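You operate a simulated robot arm through the tools that you are given. There is no shell and no other tool. Be economical: measure what you need, move in short steps, check, and stop when the job is done.

The job below is to be done with a simulated robot arm. You get a single attempt, and the scene is never put back.

JOB
Bed both elbowed earpieces and turn each elbow along its arrow.
Fine: clear earpiece on the green rim pad, violet earpiece on the violet rim pad; press each down first.
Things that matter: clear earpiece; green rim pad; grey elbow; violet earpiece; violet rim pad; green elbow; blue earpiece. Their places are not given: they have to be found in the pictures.

It is judged by the outcome, as a careful person would: the job done as asked, and still so three seconds after it is handed in. It fails if anything else is knocked over, pushed out of place, dropped, spilled or broken.

ROBOT AND FRAMES
A 6-joint arm with a two-finger parallel gripper, fixed in place. Base frame: the origin is at the foot of the arm, x ahead of it, y to its left, z up; the work surface is at about z = 0.903. Lengths are in m, angles in degrees, forces in N, time in s.
With the tool pointing down near the work surface it reaches from about 0.24 to 0.66 m from the base axis. Its first joint turns from -66.0 to 66.0 degrees. Payload 2.9 kg.
The TCP is the grasp point between the finger pads, 0.03 m short of the fingertips. In the tool frame z runs along the fingers and y along their closing line. The gripper opens to 0.11 m. The fingers are 0.02 m wide and 0.01 m thick; the gripper's body (0.048 by 0.112 m) begins 0.055 m behind the TCP.
Orientation is told as [roll, pitch, yaw] about the base's x, y, z axes, in that order, counted from this pose: with the fingers straight down and closing along the base's y, the tool's x points along the base's -x, its y along +y and its z along -z.

CONTROLS
- The arm moves only by the tool play_rows. Its argument "increments" is one flat list of numbers, 7 for each row, row after row: the opening, from 0 (shut) to 1 (fully open), then the shift along the tool's x, y, z in m, then the turn, a rotation vector about the tool's x, y, z in rad. In form: [jaw, tx, ty, tz, wx, wy, wz, jaw, tx, ty, tz, wx, wy, wz, ...]. A call has 1 to 12 rows; each row is the pose to reach, as a shift and turn from the pose commanded when the call began, along the tool's axes at that moment. Each row takes 0.2 s and may step no farther than 0.05 m and 8.6 degrees from the row before; otherwise, or with a gripper value out of range, the whole call is refused. Where a pose cannot be reached the arm comes as near as it can. A force on the tool above 40 N (or 10 N above the force at the start of the call, whichever is more), or a blocked arm, ends the call early, and 0.2 s more pass. The fingers move at their own pace (about 0.108 m/s each) and stop on an object; they squeeze with about 34 N. The grip force told is the motor's: it shows also when the fingers shut on nothing. Time passes only in rows, and 0.2 s behind the last, so rows that repeat a pose let the fingers close. The reply holds the time, the measured pose of the TCP, the force on the tool along the base axes, the opening and the grip force, in the units named above and with some noise.
- Cameras (640 x 400 px; columns grow to the right, rows downward): "scene" is fixed at [0.054, 0.4256, 1.3992]; the picture's right is [-0.92, -0.40, 0.00], its down [-0.17, 0.38, -0.91] and it looks along [0.36, -0.83, -0.42] (base axes); focal length 336 px, centre (320, 200). "wrist" rides on the gripper at [-0.036, 0, -0.057] in the tool frame; the picture's right is [0.00, -1.00, 0.00], its down [0.97, 0.00, -0.24] and it looks along [0.24, 0.00, 0.97] (tool axes); focal length 218 px, centre (320, 200).
- camera(camera): a new picture of that camera. The clock stands still meanwhile.
- pixel_to_xyz(camera, pixels): for up to 12 pixels [column, row] of the newest picture of that camera ("zoom" is the newest enlarged one), the place [x, y, z] in the base frame of the surface seen there, good to about 0.002 m, but the place of the scene camera against the robot may be out by one fixed shift of up to 0.018 m in any direction. The clock stands still meanwhile.
- close_up(camera, box): a new picture of the part [left, top, right, bottom] of that camera's present view, enlarged. The clock stands still meanwhile.
- finish_job(): hands the job in; it is judged then, once.

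Go step by step. Measure first, check grasps and placings, and put right what went wrong. The budget is 80 turns and 46 pictures, counting those below and the enlarged ones. Unless the task says otherwise, let go and move clear before handing in, and close with one line.

The tools are called after "Request:" as a command line: name --argument value ..., lists and objects as JSON in quotes. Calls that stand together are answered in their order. play_rows: Moves the arm, as the interface text tells. Its arguments: {"type":"object","properties":{"increments":{"type":"array"}},"required":["increments"]} The other tools are called the same way: camera (camera) takes a picture; pixel_to_xyz (camera, pixels) gives the place of the surface under pixels of a picture; close_up (camera, box) takes an enlarged picture of a part of a camera's view; finish_job () hands the job in.

At the start:

```text
clock: 0.0
position: [0.2696, -0.2584, 1.196]
tcp_rot: [-0.1, 0.0, -0.1]
contact_force: [0.6, 0.0, -0.4]
opening: 0.1099
finger_force: 0.1
```

scene: 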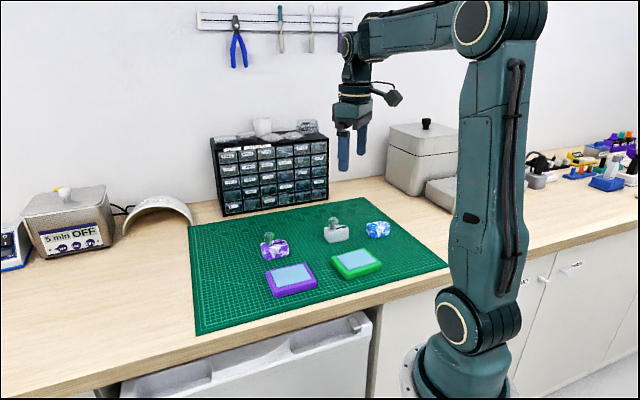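
wrist: 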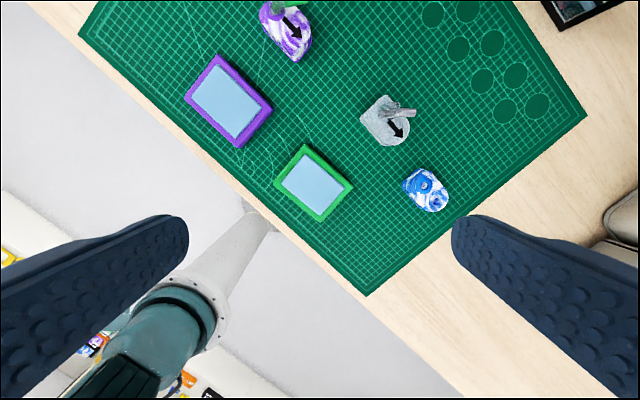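

The pictures show the violet earpiece near wrist pixel (290,30), the clear one with the grey elbow near (387,122), the pads at (228,102) and (313,183), and the blue earpiece at (427,190). I'll enlarge and measure these.

Request:
close_up --camera "wrist" --box '[170, 0, 470, 230]'

Request:
close_up --camera "scene" --box '[240, 185, 410, 310]'

Request:
pixel_to_xyz --camera "wrist" --pixels '[[228, 98], [314, 182], [218, 57], [271, 106], [238, 147], [186, 98], [305, 146], [352, 186], [320, 221], [274, 184], [427, 190], [387, 122]]'

```text
1.74 times, centred on (320, 115) of wrist
```

zoom: 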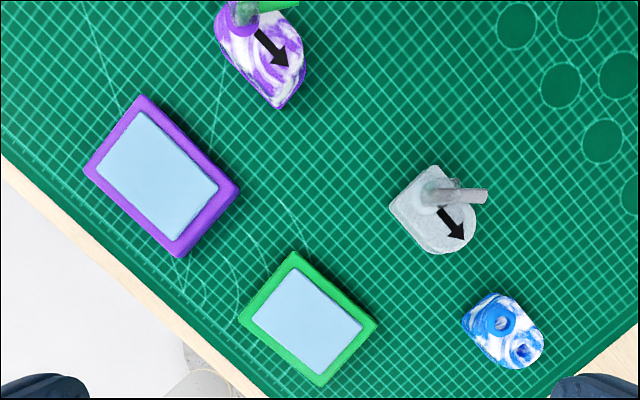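

```text
3.20 times, centred on (325, 248) of scene
```

zoom: 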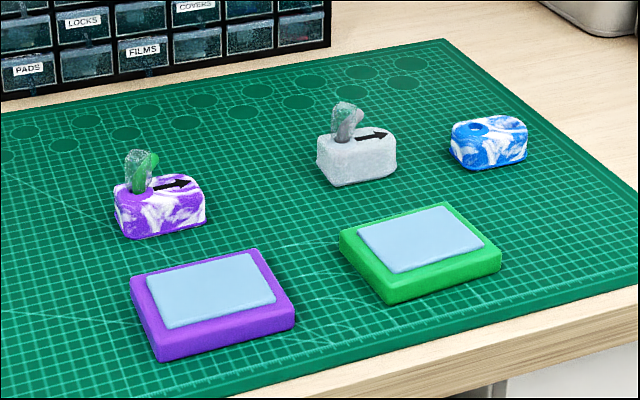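

```text
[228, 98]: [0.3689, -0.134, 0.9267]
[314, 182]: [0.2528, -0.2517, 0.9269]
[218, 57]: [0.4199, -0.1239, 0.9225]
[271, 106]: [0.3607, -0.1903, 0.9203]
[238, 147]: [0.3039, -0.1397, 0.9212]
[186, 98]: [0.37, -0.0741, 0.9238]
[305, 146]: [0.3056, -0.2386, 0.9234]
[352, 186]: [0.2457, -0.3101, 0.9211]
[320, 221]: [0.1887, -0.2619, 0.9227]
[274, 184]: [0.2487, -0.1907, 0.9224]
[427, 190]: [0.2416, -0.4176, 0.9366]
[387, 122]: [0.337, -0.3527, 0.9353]
```

Both pads are located: green centre about (0.247,-0.250), violet about (0.365,-0.132), tops near 0.927. I'll move over the clear earpiece for a closer look at its elbow and arrow.

Request:
play_rows --increments '[1, -0.02, -0.024, 0.024, 0, 0, 0, 1, -0.04, -0.048, 0.048, 0, 0, 0, 1, -0.06, -0.072, 0.072, 0, 0, 0, 1, -0.08, -0.095, 0.09, 0, 0, 0, 1, -0.08, -0.095, 0.09, 0, 0, 0]'

Request:
close_up --camera "wrist" --box '[200, 100, 440, 280]'

Request:
camera --camera "wrist"

```text
clock: 1.2
position: [0.3498, -0.3535, 1.1045]
tcp_rot: [0.0, 0.0, 0.0]
contact_force: [0.0, -0.7, -0.1]
opening: 0.1101
finger_force: 0.0
```

```text
2.22 times, centred on (320, 190) of wrist
```

zoom: 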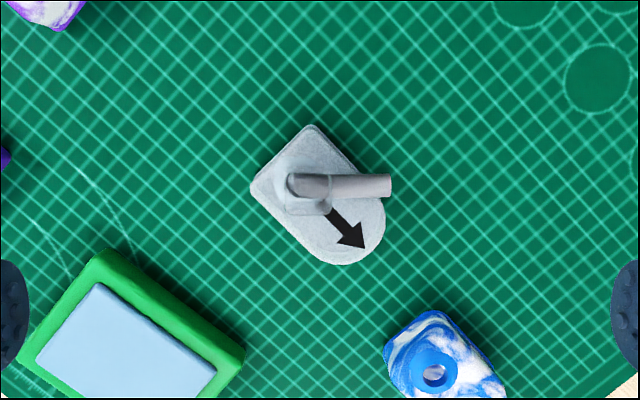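

```text
40 pictures are left
```

wrist: 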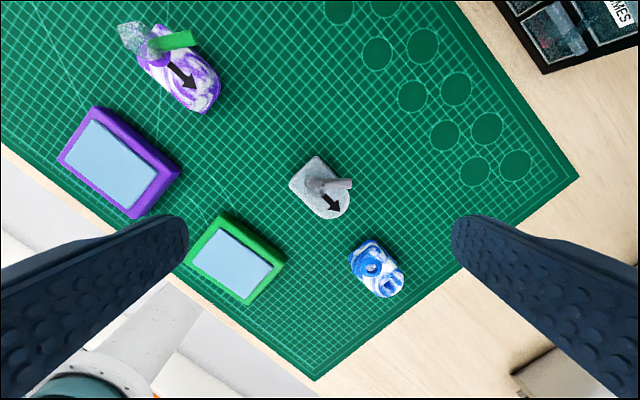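

The grey elbow's arm points along image right (zoom (390,185)), while the arrow runs down-right to (365,247), so it has to turn about 45° clockwise seen from above. I'll measure both earpieces.

Request:
pixel_to_xyz --camera "zoom" --pixels '[[312, 184], [340, 186], [385, 186], [310, 208], [310, 132], [258, 187], [366, 246], [332, 212], [345, 258], [380, 222], [290, 160], [432, 375]]'

Request:
close_up --camera "wrist" --box '[110, 10, 230, 120]'

Request:
close_up --camera "scene" --box '[310, 190, 370, 250]'

Request:
close_up --camera "scene" --box '[250, 220, 310, 270]'

```text
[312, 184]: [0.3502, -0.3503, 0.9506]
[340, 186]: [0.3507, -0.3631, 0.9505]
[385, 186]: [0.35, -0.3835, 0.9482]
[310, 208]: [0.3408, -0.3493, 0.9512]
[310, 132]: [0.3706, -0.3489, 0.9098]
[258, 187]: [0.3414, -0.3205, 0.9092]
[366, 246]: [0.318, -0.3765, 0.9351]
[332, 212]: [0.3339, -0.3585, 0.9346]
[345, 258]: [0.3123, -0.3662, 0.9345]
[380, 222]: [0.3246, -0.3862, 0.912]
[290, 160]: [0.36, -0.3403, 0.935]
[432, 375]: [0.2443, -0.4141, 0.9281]
```

```text
3.64 times, centred on (170, 65) of wrist
```

zoom: 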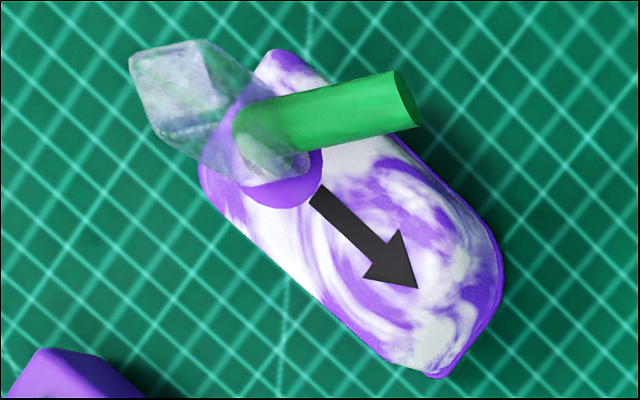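

```text
6.67 times, centred on (340, 220) of scene
```

zoom: 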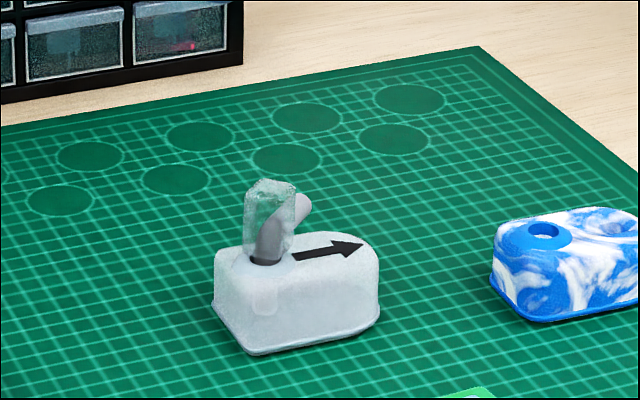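

```text
8.00 times, centred on (280, 245) of scene
```

zoom: 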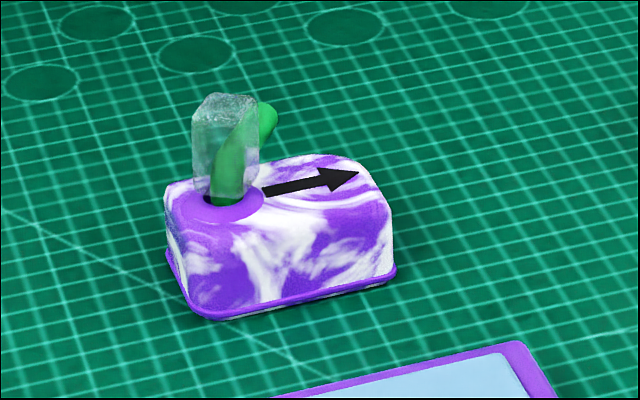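

Each elbow is a bent tube inside a clear upright square post (scene zoom top near (225,100)). I'll measure post heights and the violet body from this zoom.

Request:
pixel_to_xyz --camera "zoom" --pixels '[[225, 100], [225, 110], [225, 150], [205, 110], [250, 110], [268, 115], [355, 173], [268, 190], [172, 182], [225, 212], [340, 160], [300, 345]]'

Request:
pixel_to_xyz --camera "wrist" --pixels '[[140, 40], [150, 30], [160, 45], [185, 38], [170, 64], [187, 88], [206, 110], [190, 102], [216, 88], [155, 55], [155, 60], [213, 100]]'

```text
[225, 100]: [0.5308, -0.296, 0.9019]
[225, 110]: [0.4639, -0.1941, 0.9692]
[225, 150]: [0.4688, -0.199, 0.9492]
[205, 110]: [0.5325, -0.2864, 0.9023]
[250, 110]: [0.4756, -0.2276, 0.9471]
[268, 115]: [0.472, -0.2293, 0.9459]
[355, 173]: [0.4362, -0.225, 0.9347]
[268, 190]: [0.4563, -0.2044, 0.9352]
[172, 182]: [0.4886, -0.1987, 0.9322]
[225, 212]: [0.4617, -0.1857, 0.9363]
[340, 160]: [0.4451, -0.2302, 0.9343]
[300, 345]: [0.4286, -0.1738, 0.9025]
```

```text
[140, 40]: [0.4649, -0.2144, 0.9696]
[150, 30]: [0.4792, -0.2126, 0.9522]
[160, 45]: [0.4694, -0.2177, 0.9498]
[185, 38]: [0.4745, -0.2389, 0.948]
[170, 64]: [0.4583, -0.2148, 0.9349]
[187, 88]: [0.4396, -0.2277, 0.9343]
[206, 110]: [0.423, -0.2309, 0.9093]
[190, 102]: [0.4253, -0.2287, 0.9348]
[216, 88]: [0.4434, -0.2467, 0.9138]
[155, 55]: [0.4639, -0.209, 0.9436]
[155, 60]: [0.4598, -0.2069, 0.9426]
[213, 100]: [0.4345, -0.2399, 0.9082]
```

The post top is 0.97 and the body top 0.935, so the body can be straddled with the palm clearing the post. I'll turn the tool -46° about its z so the fingers close across the clear body, lower a little, and look.

Request:
play_rows --increments '[1, 0, 0, 0.01, 0, 0, -0.12, 1, 0, 0, 0.02, 0, 0, -0.24, 1, 0, 0, 0.03, 0, 0, -0.36, 1, 0, 0, 0.04, 0, 0, -0.48, 1, 0, 0, 0.05, 0, 0, -0.6, 1, 0.0, 0, 0.05, 0, 0, -0.72, 1, 0, 0, 0.05, 0, 0, -0.8, 1, 0, 0, 0.05, 0, 0, -0.8]'

Request:
close_up --camera "wrist" --box '[220, 110, 420, 260]'

```text
clock: 3.0
position: [0.3497, -0.3537, 1.0553]
tcp_rot: [0.1, 0.0, 45.9]
contact_force: [0.1, 0.1, 0.5]
opening: 0.1102
finger_force: 0.1
```

```text
2.67 times, centred on (320, 185) of wrist
```

zoom: 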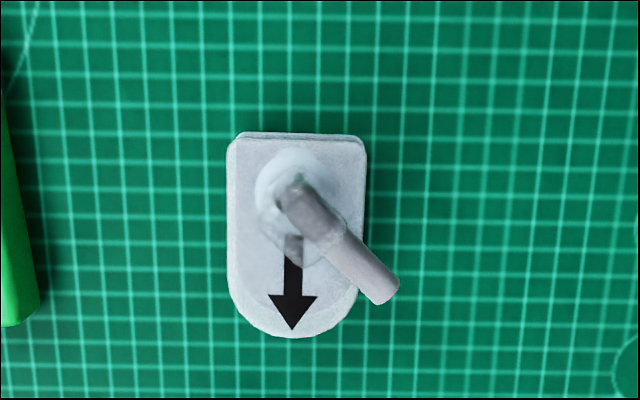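

The body is now square to the picture (arrow straight down at (293,325)). I'll measure its sides and the pivot.

Request:
pixel_to_xyz --camera "zoom" --pixels '[[232, 200], [362, 200], [240, 145], [354, 145], [293, 335], [293, 328], [292, 240], [290, 145], [258, 195], [320, 200], [385, 285], [240, 280]]'

Request:
close_up --camera "wrist" --box '[285, 155, 355, 240]'

```text
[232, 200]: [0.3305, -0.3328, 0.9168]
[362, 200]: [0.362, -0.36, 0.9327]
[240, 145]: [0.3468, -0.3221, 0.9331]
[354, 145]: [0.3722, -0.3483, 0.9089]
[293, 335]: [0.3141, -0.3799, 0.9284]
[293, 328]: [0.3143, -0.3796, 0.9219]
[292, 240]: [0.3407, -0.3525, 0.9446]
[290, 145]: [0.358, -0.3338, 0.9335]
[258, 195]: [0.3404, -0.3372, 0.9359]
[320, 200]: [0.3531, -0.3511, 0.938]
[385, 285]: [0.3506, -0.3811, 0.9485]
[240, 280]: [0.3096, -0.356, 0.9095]
```

```text
4.71 times, centred on (320, 198) of wrist
```

zoom: 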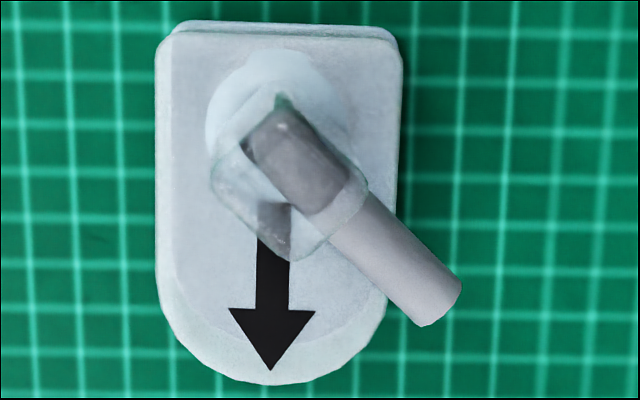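

The clear body is 0.042 wide; its centreline sits +0.0075 in tool y, and gripping at the pivot end (tool x -0.007) clears the tube tip. I'll descend with fingertips at about 0.912 and close.

Request:
play_rows --increments '[0.8, -0.0066, 0.0075, 0.03, 0, 0, 0, 0.8, -0.0066, 0.0075, 0.065, 0, 0, 0, 0.8, -0.0066, 0.0075, 0.095, 0, 0, 0, 0.8, -0.0066, 0.0075, 0.113, 0, 0, 0, 0.8, -0.0066, 0.0075, 0.113, 0, 0, 0]'

Request:
camera --camera "wrist"

```text
clock: 4.2
position: [0.3492, -0.3443, 0.9422]
tcp_rot: [0.0, 0.0, 46.0]
contact_force: [-0.2, -0.2, -0.2]
opening: 0.0881
finger_force: 0.0
```

```text
34 pictures are left
```

wrist: 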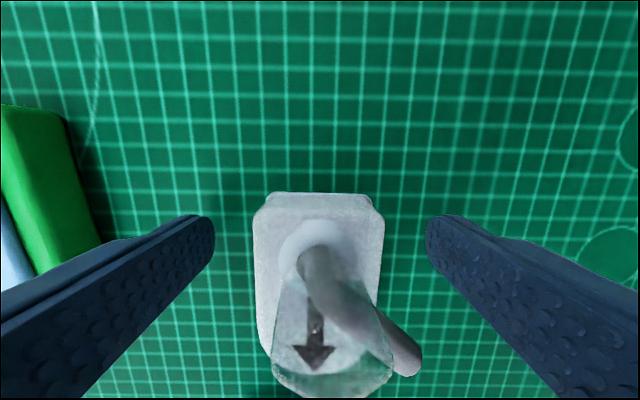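

The fingers straddle the body and clear the tube. I'll close and lift a little.

Request:
play_rows --increments '[0.2, 0, 0, 0, 0, 0, 0, 0.2, 0, 0, 0, 0, 0, 0, 0.2, 0, 0, 0, 0, 0, 0, 0.2, 0, 0, -0.02, 0, 0, 0, 0.2, 0, 0, -0.05, 0, 0, 0, 0.2, 0, 0, -0.08, 0, 0, 0, 0.2, 0, 0, -0.08, 0, 0, 0]'

Request:
camera --camera "wrist"

```text
clock: 5.8
position: [0.3524, -0.3443, 1.0225]
tcp_rot: [0.0, 0.0, 45.8]
contact_force: [0.0, 0.1, -1.7]
opening: 0.0433
finger_force: 34.1
```

```text
33 pictures are left
```

wrist: 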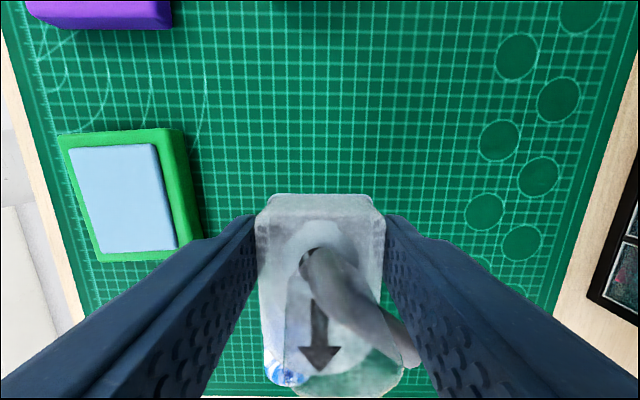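

The clear earpiece is held level (opening 0.043, grip 34 N). I'll measure the green pad's inset from this clear view.

Request:
pixel_to_xyz --camera "wrist" --pixels '[[70, 152], [151, 147], [174, 244], [103, 250], [120, 200], [62, 140], [168, 132], [190, 246], [96, 258], [110, 143]]'

Request:
close_up --camera "wrist" --box '[40, 110, 220, 280]'

```text
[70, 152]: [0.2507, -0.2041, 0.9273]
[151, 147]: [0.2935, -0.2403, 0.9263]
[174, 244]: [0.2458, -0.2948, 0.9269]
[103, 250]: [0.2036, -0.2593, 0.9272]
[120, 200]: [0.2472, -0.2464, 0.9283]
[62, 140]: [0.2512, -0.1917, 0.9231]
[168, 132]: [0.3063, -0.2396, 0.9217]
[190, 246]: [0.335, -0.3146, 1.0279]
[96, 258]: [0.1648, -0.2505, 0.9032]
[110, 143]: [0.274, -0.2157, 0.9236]
```

```text
2.35 times, centred on (130, 195) of wrist
```

zoom: 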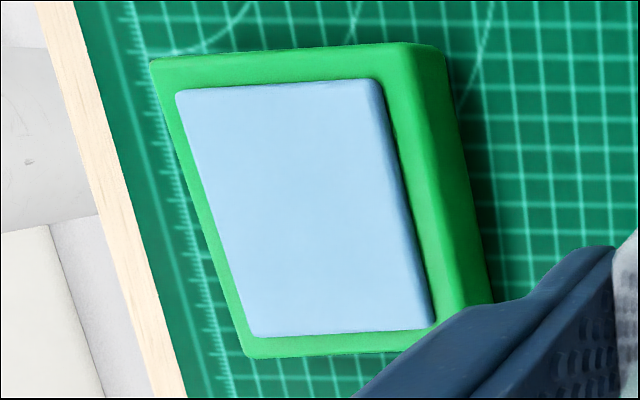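

The inset is centred at (0.2484,-0.2496), yaw about 49°, top 0.927. I'll carry the earpiece over it and align.

Request:
play_rows --increments '[0.2, -0.003, 0.03, 0, 0, 0, -0.015, 0.2, -0.006, 0.06, 0, 0, 0, -0.03, 0.2, -0.009, 0.09, 0, 0, 0, -0.045, 0.2, -0.012, 0.12, 0, 0, 0, -0.058, 0.2, -0.014, 0.1417, 0, 0, 0, -0.058, 0.2, -0.014, 0.1417, 0, 0, 0, -0.058]'

Request:
camera --camera "wrist"

```text
clock: 7.2
position: [0.2573, -0.2335, 1.0229]
tcp_rot: [0.0, 0.0, 49.2]
contact_force: [-0.1, 0.4, -0.8]
opening: 0.0431
finger_force: 34.5
```

```text
31 pictures are left
```

wrist: 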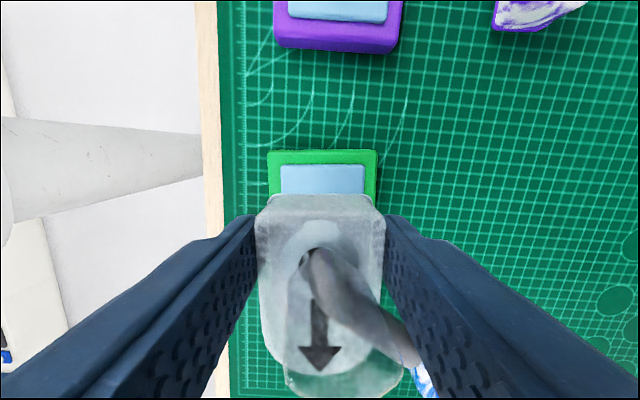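

Yaw matches and the pad is directly below. I'll measure the inset's back edge (282,168)-(363,168) to fix the lateral offset before lowering.

Request:
pixel_to_xyz --camera "wrist" --pixels '[[282, 180], [363, 180], [270, 180], [375, 180], [320, 167], [320, 200], [258, 225], [383, 225]]'

```text
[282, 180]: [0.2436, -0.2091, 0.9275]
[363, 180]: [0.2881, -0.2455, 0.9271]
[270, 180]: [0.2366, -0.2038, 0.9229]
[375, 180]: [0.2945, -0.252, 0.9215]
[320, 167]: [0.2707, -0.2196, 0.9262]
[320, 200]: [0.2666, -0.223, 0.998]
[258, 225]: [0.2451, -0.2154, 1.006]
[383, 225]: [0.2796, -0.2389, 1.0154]
```

Lateral correction is -0.0028 and axial -0.001. I'll lower with that until near contact.

Request:
play_rows --increments '[0.2, -0.001, -0.0028, 0.02, 0, 0, 0, 0.2, -0.001, -0.0028, 0.04, 0, 0, 0, 0.2, -0.001, -0.0028, 0.051, 0, 0, 0, 0.2, -0.001, -0.0028, 0.054, 0, 0, 0, 0.2, -0.001, -0.0028, 0.057, 0, 0, 0, 0.2, -0.001, -0.0028, 0.059, 0, 0, 0, 0.2, -0.001, -0.0028, 0.059, 0, 0, 0]'

Request:
camera --camera "wrist"

Request:
close_up --camera "scene" --box '[300, 200, 420, 290]'

```text
clock: 8.8
position: [0.2593, -0.2372, 0.9639]
tcp_rot: [-0.1, 0.0, 49.2]
contact_force: [-4.3, 4.1, 25.1]
opening: 0.0429
finger_force: 34.5
```

```text
30 pictures are left
```

wrist: 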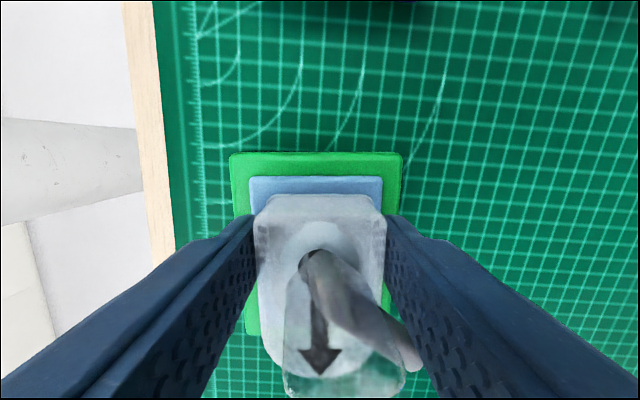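

```text
4.44 times, centred on (360, 245) of scene
```

zoom: 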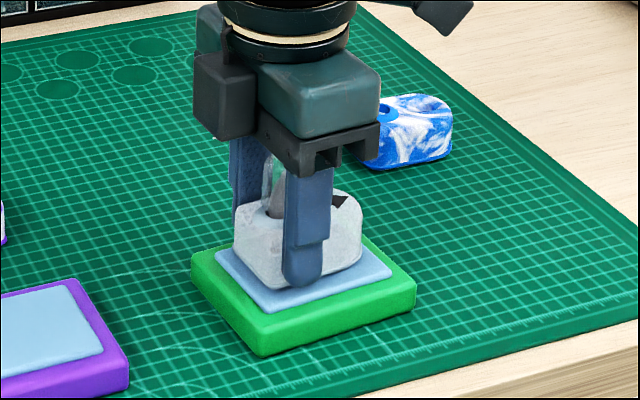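

It is on the inset with 25 N down, centred. I'll press slightly harder for a moment, relax, then open and rise.

Request:
play_rows --increments '[0.2, 0, 0, 0.0015, 0, 0, 0, 0.2, 0, 0, 0.0025, 0, 0, 0, 0.2, 0, 0, 0.0025, 0, 0, 0, 0.2, 0, 0, 0.0025, 0, 0, 0]'

```text
clock: 9.2
position: [0.2593, -0.2362, 0.9639]
tcp_rot: [-0.1, 0.0, 49.1]
contact_force: [-2.2, 2.5, 7.3]
opening: 0.0429
finger_force: 34.0
stopped in row 1: the force on the tool passed its limit (the readings are from after the stop); the commanded pose is now the measured one
```

The press went past 40 N and stopped, so it is well pressed. Opening and rising.

Request:
play_rows --increments '[0.75, 0, 0, 0, 0, 0, 0, 0.75, 0, 0, 0, 0, 0, 0, 0.75, 0, 0, -0.03, 0, 0, 0, 0.75, 0, 0, -0.06, 0, 0, 0, 0.75, 0, 0, -0.09, 0, 0, 0, 0.75, 0, 0, -0.09, 0, 0, 0]'

Request:
close_up --camera "wrist" --box '[230, 130, 410, 290]'

Request:
close_up --camera "scene" --box '[320, 215, 400, 285]'

```text
clock: 10.6
position: [0.2616, -0.237, 1.055]
tcp_rot: [-0.2, 0.1, 49.2]
contact_force: [-0.3, 0.6, -0.2]
opening: 0.0825
finger_force: 0.0
```

```text
2.50 times, centred on (320, 210) of wrist
```

zoom: 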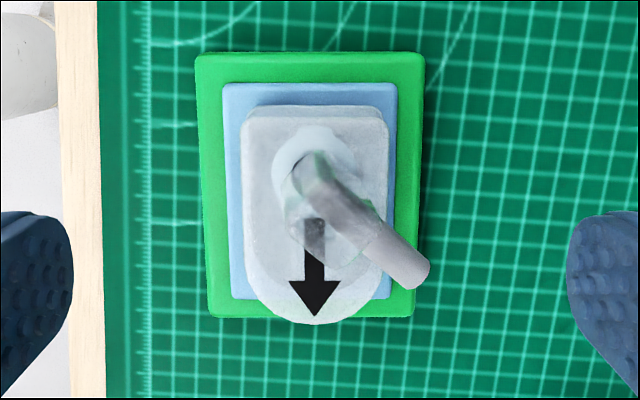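

```text
5.71 times, centred on (360, 250) of scene
```

zoom: 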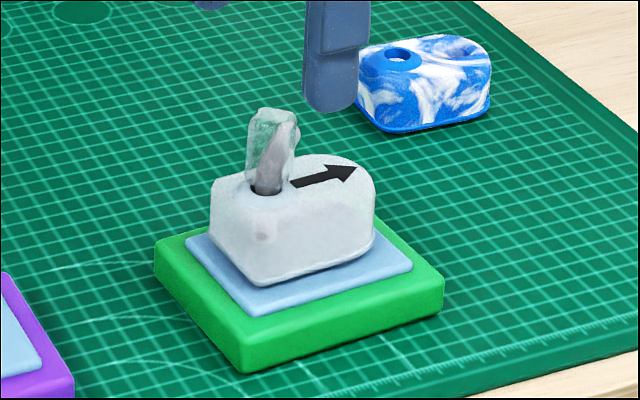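

The earpiece sits square on the pad. I'll measure pivot and tube, and turn the tool -48° so the fingers line up either side of the post, parallel to the tube.

Request:
pixel_to_xyz --camera "zoom" --pixels '[[275, 165], [350, 160], [312, 132], [413, 267], [320, 170], [316, 318], [316, 260], [316, 112], [245, 200], [388, 200], [365, 232], [260, 250]]'

Request:
play_rows --increments '[0.75, 0, 0, 0, 0, 0, -0.12, 0.75, 0, 0, 0, 0, 0, -0.24, 0.75, 0, 0, 0, 0, 0, -0.36, 0.75, 0, 0, 0, 0, 0, -0.48, 0.75, 0, 0, 0, 0, 0, -0.6, 0.75, 0, 0, 0, 0, 0, -0.72, 0.75, 0, 0, 0, 0, 0, -0.84, 0.75, 0, 0, 0, 0, 0, -0.84]'

Request:
close_up --camera "wrist" --box '[240, 150, 400, 290]'

```text
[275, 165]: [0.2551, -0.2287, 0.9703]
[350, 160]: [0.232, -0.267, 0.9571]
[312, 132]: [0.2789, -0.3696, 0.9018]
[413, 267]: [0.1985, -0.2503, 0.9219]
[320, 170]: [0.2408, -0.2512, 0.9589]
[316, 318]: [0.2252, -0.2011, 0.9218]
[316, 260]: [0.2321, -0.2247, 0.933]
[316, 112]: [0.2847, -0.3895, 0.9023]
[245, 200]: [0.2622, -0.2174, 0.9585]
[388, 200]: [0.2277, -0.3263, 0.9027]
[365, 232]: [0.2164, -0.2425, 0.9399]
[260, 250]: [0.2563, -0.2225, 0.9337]
```

```text
clock: 12.4
position: [0.2615, -0.2371, 1.0535]
tcp_rot: [-0.1, 0.2, 97.4]
contact_force: [-0.4, 0.2, 0.1]
opening: 0.0824
finger_force: 0.0
```

```text
2.86 times, centred on (320, 220) of wrist
```

zoom: 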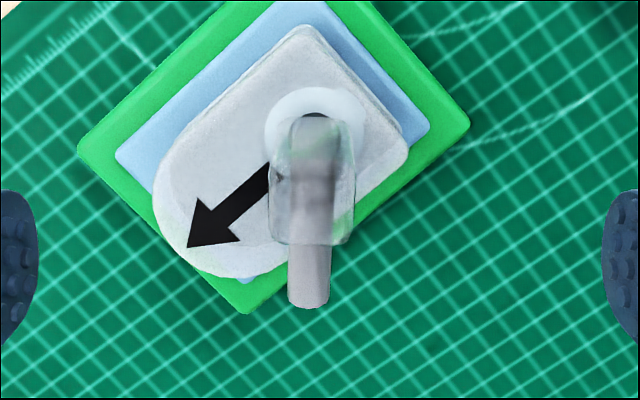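

The post and tube now stand vertical in the picture, in line with the tool. I'll measure the disc, post and tube.

Request:
pixel_to_xyz --camera "zoom" --pixels '[[270, 130], [363, 130], [316, 92], [280, 225], [345, 225], [275, 240], [350, 240], [310, 225], [308, 300], [300, 180], [320, 180], [190, 245]]'

```text
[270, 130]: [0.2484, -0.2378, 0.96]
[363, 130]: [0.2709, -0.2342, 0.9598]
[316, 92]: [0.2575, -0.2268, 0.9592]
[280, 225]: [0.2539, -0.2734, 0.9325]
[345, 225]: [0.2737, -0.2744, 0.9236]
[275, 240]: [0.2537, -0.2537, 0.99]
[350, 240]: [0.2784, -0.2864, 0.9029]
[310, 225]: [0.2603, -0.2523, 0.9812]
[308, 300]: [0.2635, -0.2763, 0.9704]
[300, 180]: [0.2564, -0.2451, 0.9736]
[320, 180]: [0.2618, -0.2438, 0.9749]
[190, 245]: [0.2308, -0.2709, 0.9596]
```

The pivot is at about (0.2597,-0.237); the tube yaw is about 96° against the arrow's 49.5°, so the turn is about 46°. I'll lower around the post (tips 0.966, just above the body) and close.

Request:
play_rows --increments '[0.45, 0.001, 0.0017, 0.0, 0, 0, 0, 0.45, 0.001, 0.0017, 0.03, 0, 0, 0, 0.45, 0.001, 0.0017, 0.05, 0, 0, 0, 0.45, 0.001, 0.0017, 0.0575, 0, 0, 0, 0.45, 0.001, 0.0017, 0.0575, 0, 0, 0, 0, 0.001, 0.0017, 0.0575, 0, 0, 0, 0, 0.001, 0.0017, 0.0575, 0, 0, 0, 0, 0.001, 0.0017, 0.0575, 0, 0, 0]'

Request:
camera --camera "wrist"

Request:
close_up --camera "scene" --box '[310, 190, 410, 285]'

```text
clock: 14.2
position: [0.2583, -0.2362, 0.9971]
tcp_rot: [-0.1, 0.1, 97.3]
contact_force: [3.7, 0.0, -0.1]
opening: 0.0169
finger_force: 33.9
```

```text
25 pictures are left
```

wrist: 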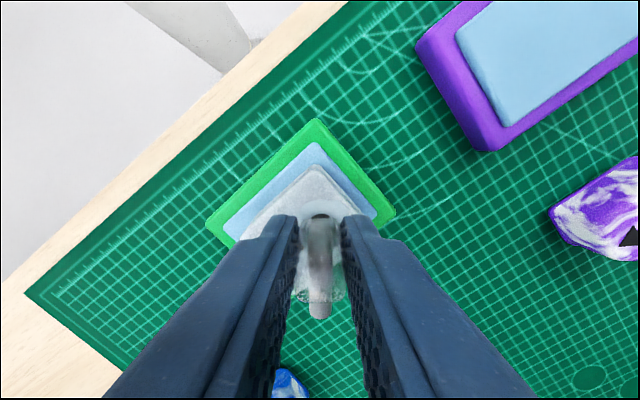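

```text
4.21 times, centred on (360, 238) of scene
```

zoom: 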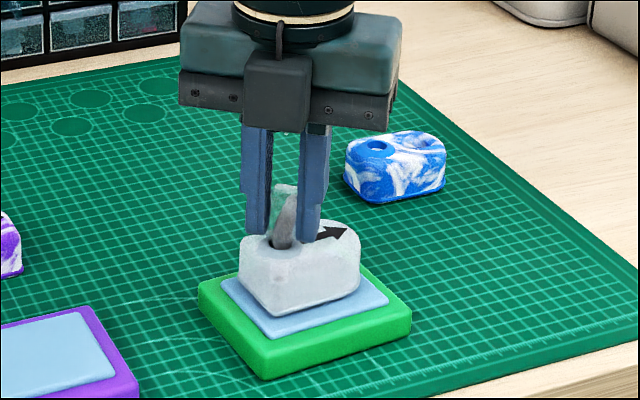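

The post is gripped (0.017 wide) with small side force. I'll turn clockwise half way (+0.4 rad) and check that the body stays put.

Request:
play_rows --increments '[0, 0, -0.001, 0, 0, 0, 0.08, 0, 0, -0.001, 0, 0, 0, 0.16, 0, 0, -0.001, 0, 0, 0, 0.24, 0, 0, -0.001, 0, 0, 0, 0.32, 0, 0, -0.001, 0, 0, 0, 0.4, 0, 0, -0.001, 0, 0, 0, 0.4]'

Request:
camera --camera "wrist"

```text
clock: 15.6
position: [0.2598, -0.2375, 0.9974]
tcp_rot: [-0.2, 0.0, 74.4]
contact_force: [4.1, 9.9, 12.6]
opening: 0.0169
finger_force: 34.0
```

```text
23 pictures are left
```

wrist: 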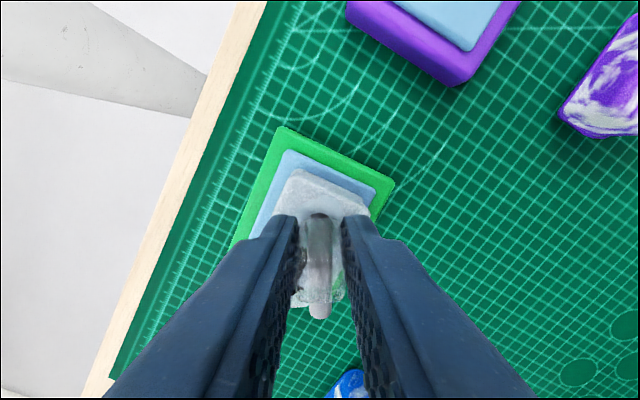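

The elbow turns and the body stays square on the pad, though side loads show I'm 2 mm off the pivot. I'll correct slightly and continue to the arrow.

Request:
play_rows --increments '[0, -0.002, -0.0004, -0.001, 0, 0, 0.07, 0, -0.002, -0.0004, -0.001, 0, 0, 0.14, 0, -0.002, -0.0004, -0.001, 0, 0, 0.21, 0, -0.002, -0.0004, -0.001, 0, 0, 0.28, 0, -0.002, -0.0004, -0.001, 0, 0, 0.35, 0, -0.002, -0.0004, -0.001, 0, 0, 0.42, 0, -0.002, -0.0004, -0.001, 0, 0, 0.43, 0, -0.002, -0.0004, -0.001, 0, 0, 0.43]'

Request:
camera --camera "wrist"

```text
clock: 17.4
position: [0.2594, -0.2359, 0.9979]
tcp_rot: [-0.1, 0.0, 49.7]
contact_force: [-6.8, -4.6, 5.3]
opening: 0.0166
finger_force: 34.1
```

```text
22 pictures are left
```

wrist: 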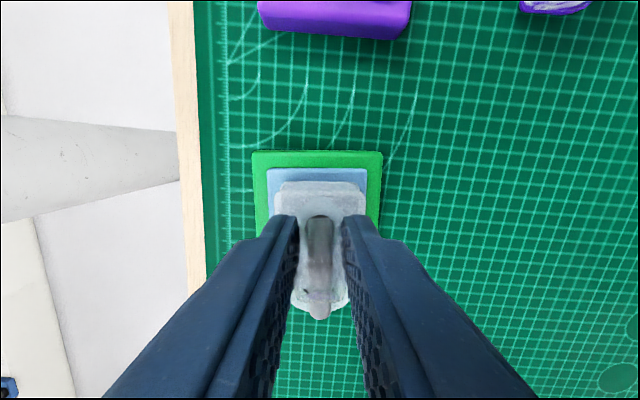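

The elbow now lines up with the tool, body and arrow. I'll relieve the side load, open, rise, and check.

Request:
play_rows --increments '[0, 0.0012, 0, 0, 0, 0, 0, 0.45, 0.0012, 0, 0, 0, 0, 0, 0.45, 0.0012, 0, 0, 0, 0, 0, 0.45, 0.0012, 0, -0.03, 0, 0, 0, 0.45, 0.0012, 0, -0.06, 0, 0, 0, 0.45, 0.0012, 0, -0.06, 0, 0, 0]'

Request:
close_up --camera "wrist" --box '[240, 130, 400, 290]'

Request:
close_up --camera "scene" --box '[310, 205, 410, 285]'

```text
clock: 18.8
position: [0.2595, -0.2356, 1.0558]
tcp_rot: [-0.1, 0.0, 49.6]
contact_force: [-0.2, -0.1, 0.6]
opening: 0.0496
finger_force: 0.0
```

```text
2.50 times, centred on (320, 210) of wrist
```

zoom: 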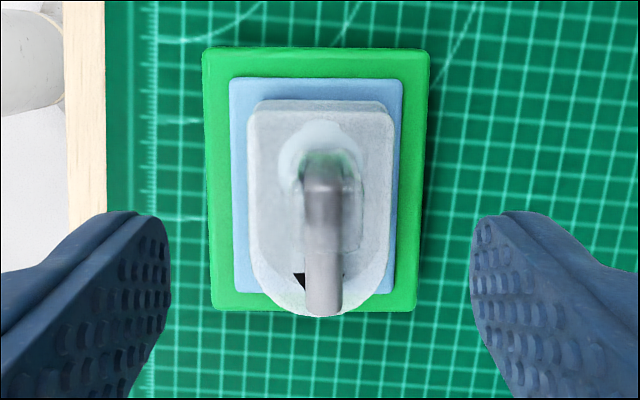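

```text
5.00 times, centred on (360, 245) of scene
```

zoom: 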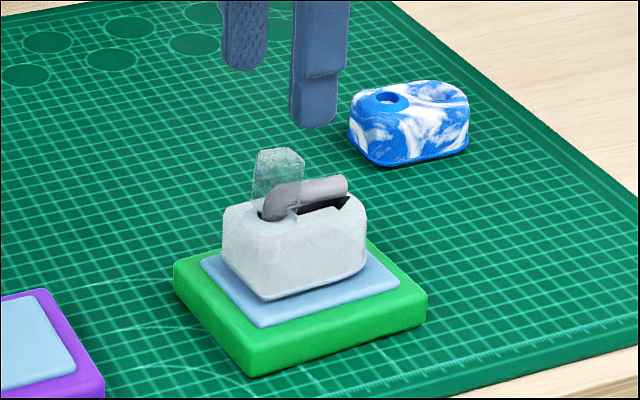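

The grey elbow lies along its arrow and the body is still square on the green pad. Next I'll move over the violet earpiece.

Request:
play_rows --increments '[0.45, 0, 0, -0.02, 0, 0, 0, 0.8, -0.025, -0.023, -0.03, 0, 0, 0.01, 0.8, -0.05, -0.046, -0.03, 0, 0, 0.02, 0.8, -0.075, -0.07, -0.03, 0, 0, 0.03, 0.8, -0.1, -0.093, -0.02, 0, 0, 0.04, 0.8, -0.125, -0.116, -0.01, 0, 0, 0.05, 0.8, -0.145, -0.139, 0, 0, 0, 0.06, 0.8, -0.145, -0.139, 0, 0, 0, 0.06]'

Request:
camera --camera "wrist"

```text
clock: 20.6
position: [0.4608, -0.2163, 1.0569]
tcp_rot: [-0.1, 0.1, 46.3]
contact_force: [-0.5, 0.3, 0.8]
opening: 0.088
finger_force: 0.1
```

```text
19 pictures are left
```

wrist: 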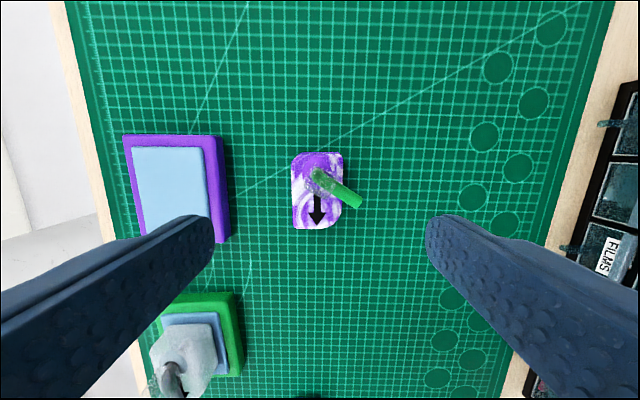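

Request:
close_up --camera "wrist" --box '[265, 140, 375, 240]'

Request:
pixel_to_xyz --camera "wrist" --pixels '[[136, 150], [203, 150], [146, 232], [205, 210], [295, 190], [341, 190], [317, 162], [317, 225], [354, 201], [170, 190]]'

```text
4.00 times, centred on (320, 190) of wrist
```

zoom: 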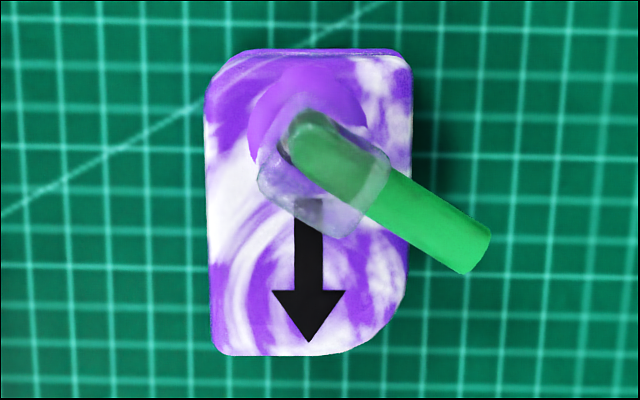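

```text
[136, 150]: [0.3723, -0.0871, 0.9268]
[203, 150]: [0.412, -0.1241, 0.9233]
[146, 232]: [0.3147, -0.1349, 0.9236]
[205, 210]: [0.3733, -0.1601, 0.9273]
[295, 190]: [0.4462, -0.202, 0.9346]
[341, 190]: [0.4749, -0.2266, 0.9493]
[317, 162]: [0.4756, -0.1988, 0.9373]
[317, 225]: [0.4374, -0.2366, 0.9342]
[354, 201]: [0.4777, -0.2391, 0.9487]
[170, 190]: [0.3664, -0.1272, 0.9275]
```

The violet body is square to the tool; its tube points roughly 55–60° from the arrow. I'll measure sides, ends and tube.

Request:
pixel_to_xyz --camera "zoom" --pixels '[[212, 130], [410, 100], [209, 200], [406, 260], [310, 58], [308, 352], [308, 335], [250, 110], [365, 115], [305, 66], [470, 245], [310, 290]]'

```text
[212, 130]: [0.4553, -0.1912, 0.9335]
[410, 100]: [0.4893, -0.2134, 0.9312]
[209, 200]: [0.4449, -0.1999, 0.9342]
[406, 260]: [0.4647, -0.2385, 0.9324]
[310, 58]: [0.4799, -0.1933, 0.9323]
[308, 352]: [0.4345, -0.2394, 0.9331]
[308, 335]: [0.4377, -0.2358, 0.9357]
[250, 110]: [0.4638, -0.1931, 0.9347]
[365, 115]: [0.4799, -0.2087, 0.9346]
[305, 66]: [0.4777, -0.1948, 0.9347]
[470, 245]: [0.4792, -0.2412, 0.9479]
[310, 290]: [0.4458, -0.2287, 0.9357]
```

Violet body: centreline +0.0018 in tool y; gripping at its rear end (tool x -0.023) clears the tube by about 4 mm. Descending with fingertips to 0.912.

Request:
play_rows --increments '[0.8, -0.023, 0.0018, 0.03, 0, 0, 0, 0.8, -0.023, 0.0018, 0.065, 0, 0, 0, 0.8, -0.023, 0.0018, 0.095, 0, 0, 0, 0.8, -0.023, 0.0018, 0.115, 0, 0, 0, 0.8, -0.023, 0.0018, 0.115, 0, 0, 0]'

Request:
camera --camera "wrist"

```text
clock: 21.8
position: [0.4761, -0.1993, 0.9421]
tcp_rot: [-0.1, 0.0, 46.2]
contact_force: [-0.5, -0.2, 0.7]
opening: 0.0881
finger_force: 0.0
```

```text
17 pictures are left
```

wrist: 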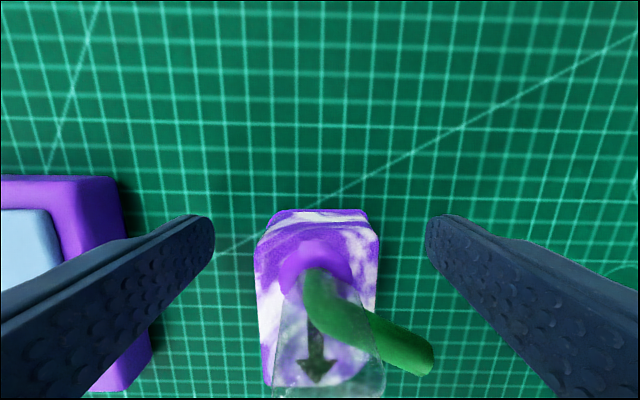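

The fingers straddle the violet body clear of the tube. Closing and lifting.

Request:
play_rows --increments '[0.2, 0, 0, 0, 0, 0, 0, 0.2, 0, 0, 0, 0, 0, 0, 0.2, 0, 0, 0, 0, 0, 0, 0.2, 0, 0, -0.02, 0, 0, 0, 0.2, 0, 0, -0.05, 0, 0, 0, 0.2, 0, 0, -0.08, 0, 0, 0, 0.2, 0, 0, -0.08, 0, 0, 0]'

Request:
camera --camera "wrist"

```text
clock: 23.4
position: [0.4744, -0.197, 1.0213]
tcp_rot: [-0.1, -0.1, 46.3]
contact_force: [0.2, -0.3, -1.4]
opening: 0.0434
finger_force: 33.8
```

```text
16 pictures are left
```

wrist: 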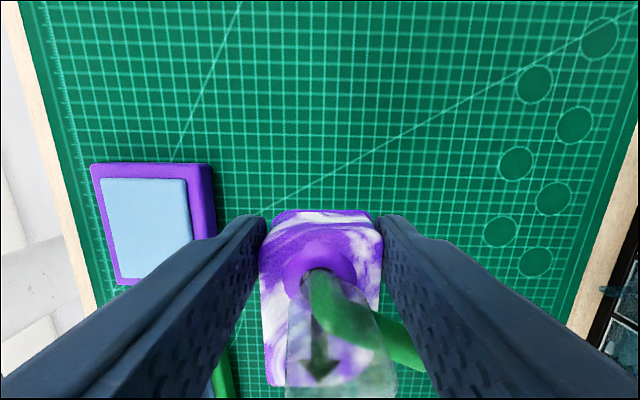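

The violet earpiece is held level. I'll measure the violet pad's inset corners (103,181), (186,181), (120,277).

Request:
pixel_to_xyz --camera "wrist" --pixels '[[105, 181], [184, 181], [119, 275], [190, 232], [112, 230], [145, 181], [145, 272], [187, 205], [318, 218]]'

```text
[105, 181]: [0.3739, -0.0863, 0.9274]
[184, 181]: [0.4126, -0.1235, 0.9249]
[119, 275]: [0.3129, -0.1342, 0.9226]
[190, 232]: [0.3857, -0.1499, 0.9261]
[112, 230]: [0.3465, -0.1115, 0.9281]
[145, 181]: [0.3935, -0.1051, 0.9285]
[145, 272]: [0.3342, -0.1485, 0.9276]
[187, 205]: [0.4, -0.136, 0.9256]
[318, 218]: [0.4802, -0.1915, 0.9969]
```

The pad yaw (about 46°) already matches the tool. I'll carry the earpiece straight across over the violet pad.

Request:
play_rows --increments '[0.2, 0, 0.03, 0, 0, 0, 0, 0.2, 0.001, 0.06, 0, 0, 0, 0, 0.2, 0.001, 0.09, 0, 0, 0, 0, 0.2, 0.0017, 0.115, 0, 0, 0, 0, 0.2, 0.0017, 0.124, 0, 0, 0, 0, 0.2, 0.0017, 0.124, 0, 0, 0, 0]'

Request:
camera --camera "wrist"

```text
clock: 24.8
position: [0.3848, -0.1125, 1.0204]
tcp_rot: [-0.1, 0.0, 46.3]
contact_force: [-0.8, -0.2, 0.3]
opening: 0.0431
finger_force: 33.8
```

```text
15 pictures are left
```

wrist: 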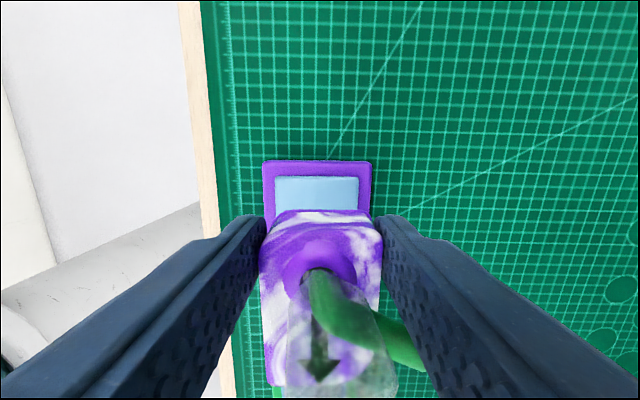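

Request:
pixel_to_xyz --camera "wrist" --pixels '[[276, 195], [357, 195], [316, 179], [317, 215], [262, 245], [382, 245], [265, 195], [370, 195], [317, 162]]'

```text
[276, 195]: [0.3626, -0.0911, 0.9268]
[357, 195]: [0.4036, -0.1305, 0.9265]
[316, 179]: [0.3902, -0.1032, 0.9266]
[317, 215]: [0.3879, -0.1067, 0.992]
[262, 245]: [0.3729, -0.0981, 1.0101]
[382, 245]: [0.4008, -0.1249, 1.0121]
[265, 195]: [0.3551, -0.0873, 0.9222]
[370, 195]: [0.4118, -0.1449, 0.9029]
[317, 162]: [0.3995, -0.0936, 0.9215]
```

Only a +0.003 lateral correction is needed; axially it matches. Lowering onto the pad and pressing.

Request:
play_rows --increments '[0.2, 0, 0.003, 0.02, 0, 0, 0, 0.2, 0, 0.003, 0.04, 0, 0, 0, 0.2, 0, 0.003, 0.049, 0, 0, 0, 0.2, 0, 0.003, 0.052, 0, 0, 0, 0.2, 0, 0.003, 0.055, 0, 0, 0, 0.2, 0, 0.003, 0.057, 0, 0, 0, 0.2, 0, 0.003, 0.057, 0, 0, 0]'

Request:
camera --camera "wrist"

```text
clock: 26.4
position: [0.3799, -0.1118, 0.9656]
tcp_rot: [-0.2, -0.2, 46.2]
contact_force: [-5.1, 5.9, 24.0]
opening: 0.0434
finger_force: 33.9
```

```text
14 pictures are left
```

wrist: 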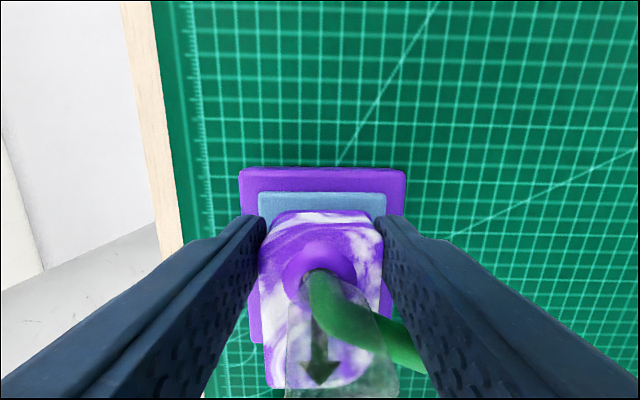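

It sits on the inset with 24 N down. One harder press, as for the first piece.

Request:
play_rows --increments '[0.2, 0, 0, 0.0015, 0, 0, 0, 0.2, 0, 0, 0.0025, 0, 0, 0, 0.2, 0, 0, 0.0025, 0, 0, 0]'

Request:
play_rows --increments '[0.75, 0, 0, 0, 0, 0, 0, 0.75, 0, 0, 0, 0, 0, 0, 0.75, 0, 0, -0.03, 0, 0, 0, 0.75, 0, 0, -0.06, 0, 0, 0, 0.75, 0, 0, -0.09, 0, 0, 0, 0.75, 0, 0, -0.09, 0, 0, 0]'

Request:
close_up --camera "wrist" --box '[230, 150, 410, 310]'

Request:
close_up --camera "scene" --box '[250, 220, 390, 310]'

```text
clock: 27.0
position: [0.3822, -0.1108, 0.9644]
tcp_rot: [-0.1, -0.1, 46.3]
contact_force: [-4.1, 2.6, 7.4]
opening: 0.043
finger_force: 34.1
stopped in row 3: the force on the tool passed its limit (the readings are from after the stop); the commanded pose is now the measured one
```

```text
clock: 28.4
position: [0.384, -0.1107, 1.0546]
tcp_rot: [-0.2, -0.1, 46.4]
contact_force: [0.1, -0.3, -0.7]
opening: 0.0827
finger_force: 0.1
```

```text
2.50 times, centred on (320, 230) of wrist
```

zoom: 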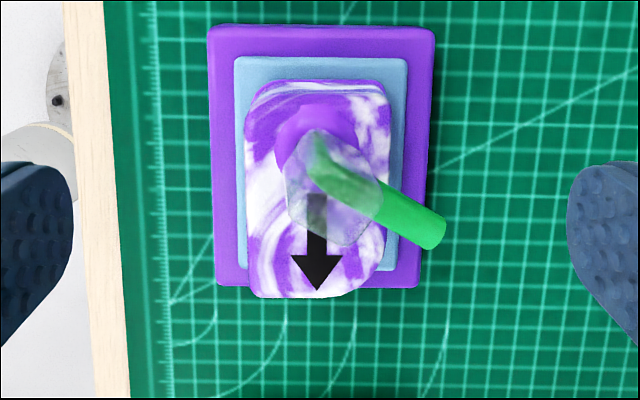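

```text
4.44 times, centred on (320, 265) of scene
```

zoom: 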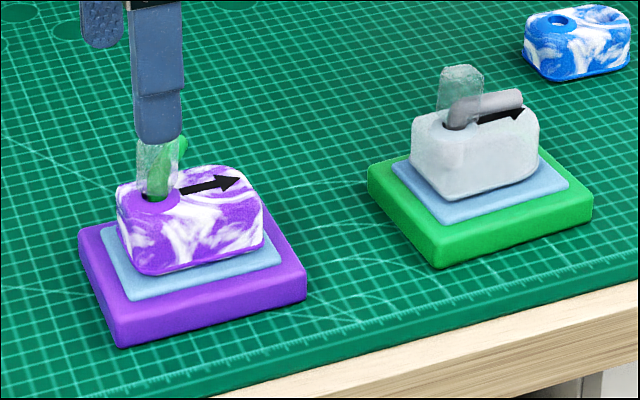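

Both are bedded well. I'll turn the tool -56° and shift +0.006 to stand over the violet piece's pivot, in line with its tube.

Request:
play_rows --increments '[0.75, 0.002, 0, 0, 0, 0, -0.14, 0.75, 0.004, 0, 0, 0, 0, -0.28, 0.75, 0.006, 0, 0, 0, 0, -0.42, 0.75, 0.006, 0, 0, 0, 0, -0.56, 0.75, 0.006, 0, 0, 0, 0, -0.7, 0.75, 0.006, 0, 0, 0, 0, -0.84, 0.75, 0.006, 0, 0, 0, 0, -0.977, 0.75, 0.006, 0, 0, 0, 0, -0.977]'

Request:
close_up --camera "wrist" --box '[240, 150, 400, 290]'

```text
clock: 30.2
position: [0.3774, -0.115, 1.0535]
tcp_rot: [-0.2, 0.1, 102.4]
contact_force: [-0.5, -0.5, -0.8]
opening: 0.0824
finger_force: 0.0
```

```text
2.86 times, centred on (320, 220) of wrist
```

zoom: 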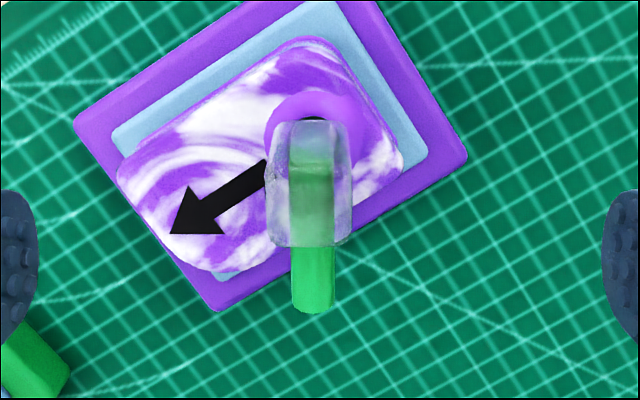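

The green tube and post stand vertical in the picture. I'll measure the disc edges and arrow to place the pivot.

Request:
pixel_to_xyz --camera "zoom" --pixels '[[268, 135], [364, 135], [316, 92], [314, 305], [175, 232], [262, 175], [275, 240], [345, 240]]'

```text
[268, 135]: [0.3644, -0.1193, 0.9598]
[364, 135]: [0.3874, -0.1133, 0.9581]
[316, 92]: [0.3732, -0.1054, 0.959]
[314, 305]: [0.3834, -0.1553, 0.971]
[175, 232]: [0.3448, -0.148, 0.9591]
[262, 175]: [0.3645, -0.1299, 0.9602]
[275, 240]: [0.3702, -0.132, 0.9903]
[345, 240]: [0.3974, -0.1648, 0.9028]
```

The pivot is at (0.3758,-0.1163) and the arrow yaw is about 46°. Lowering around the post and closing.

Request:
play_rows --increments '[0.45, 0.0003, 0.0017, 0.0, 0, 0, 0, 0.45, 0.0003, 0.0017, 0.03, 0, 0, 0, 0.45, 0.0003, 0.0017, 0.05, 0, 0, 0, 0.45, 0.0003, 0.0017, 0.0565, 0, 0, 0, 0.45, 0.0003, 0.0017, 0.0565, 0, 0, 0, 0, 0.0003, 0.0017, 0.0565, 0, 0, 0, 0, 0.0003, 0.0017, 0.0565, 0, 0, 0, 0, 0.0003, 0.0017, 0.0565, 0, 0, 0]'

Request:
camera --camera "wrist"

```text
clock: 32.0
position: [0.3753, -0.116, 0.9986]
tcp_rot: [-0.2, 0.0, 102.3]
contact_force: [0.0, 0.2, -0.2]
opening: 0.0168
finger_force: 34.7
```

```text
10 pictures are left
```

wrist: 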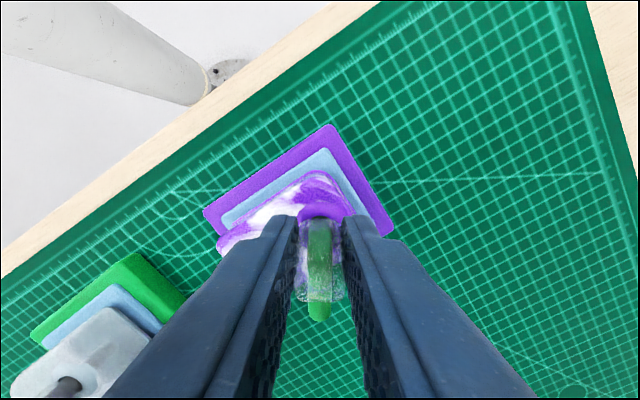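

Gripped with no side load. Turning clockwise half way.

Request:
play_rows --increments '[0, 0, 0, 0, 0, 0, 0.08, 0, 0, 0, 0, 0, 0, 0.16, 0, 0, 0, 0, 0, 0, 0.24, 0, 0, 0, 0, 0, 0, 0.32, 0, 0, 0, 0, 0, 0, 0.4, 0, 0, 0, 0, 0, 0, 0.48, 0, 0, 0, 0, 0, 0, 0.48]'

Request:
camera --camera "wrist"

```text
clock: 33.6
position: [0.3764, -0.1158, 0.9962]
tcp_rot: [-0.2, -0.1, 74.7]
contact_force: [5.9, 5.2, 2.7]
opening: 0.0169
finger_force: 34.0
```

```text
9 pictures are left
```

wrist: 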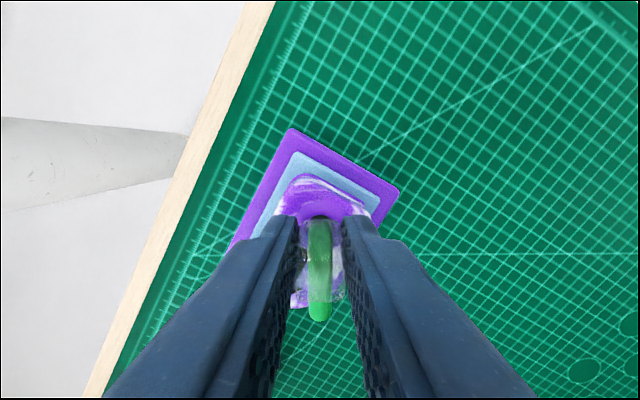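

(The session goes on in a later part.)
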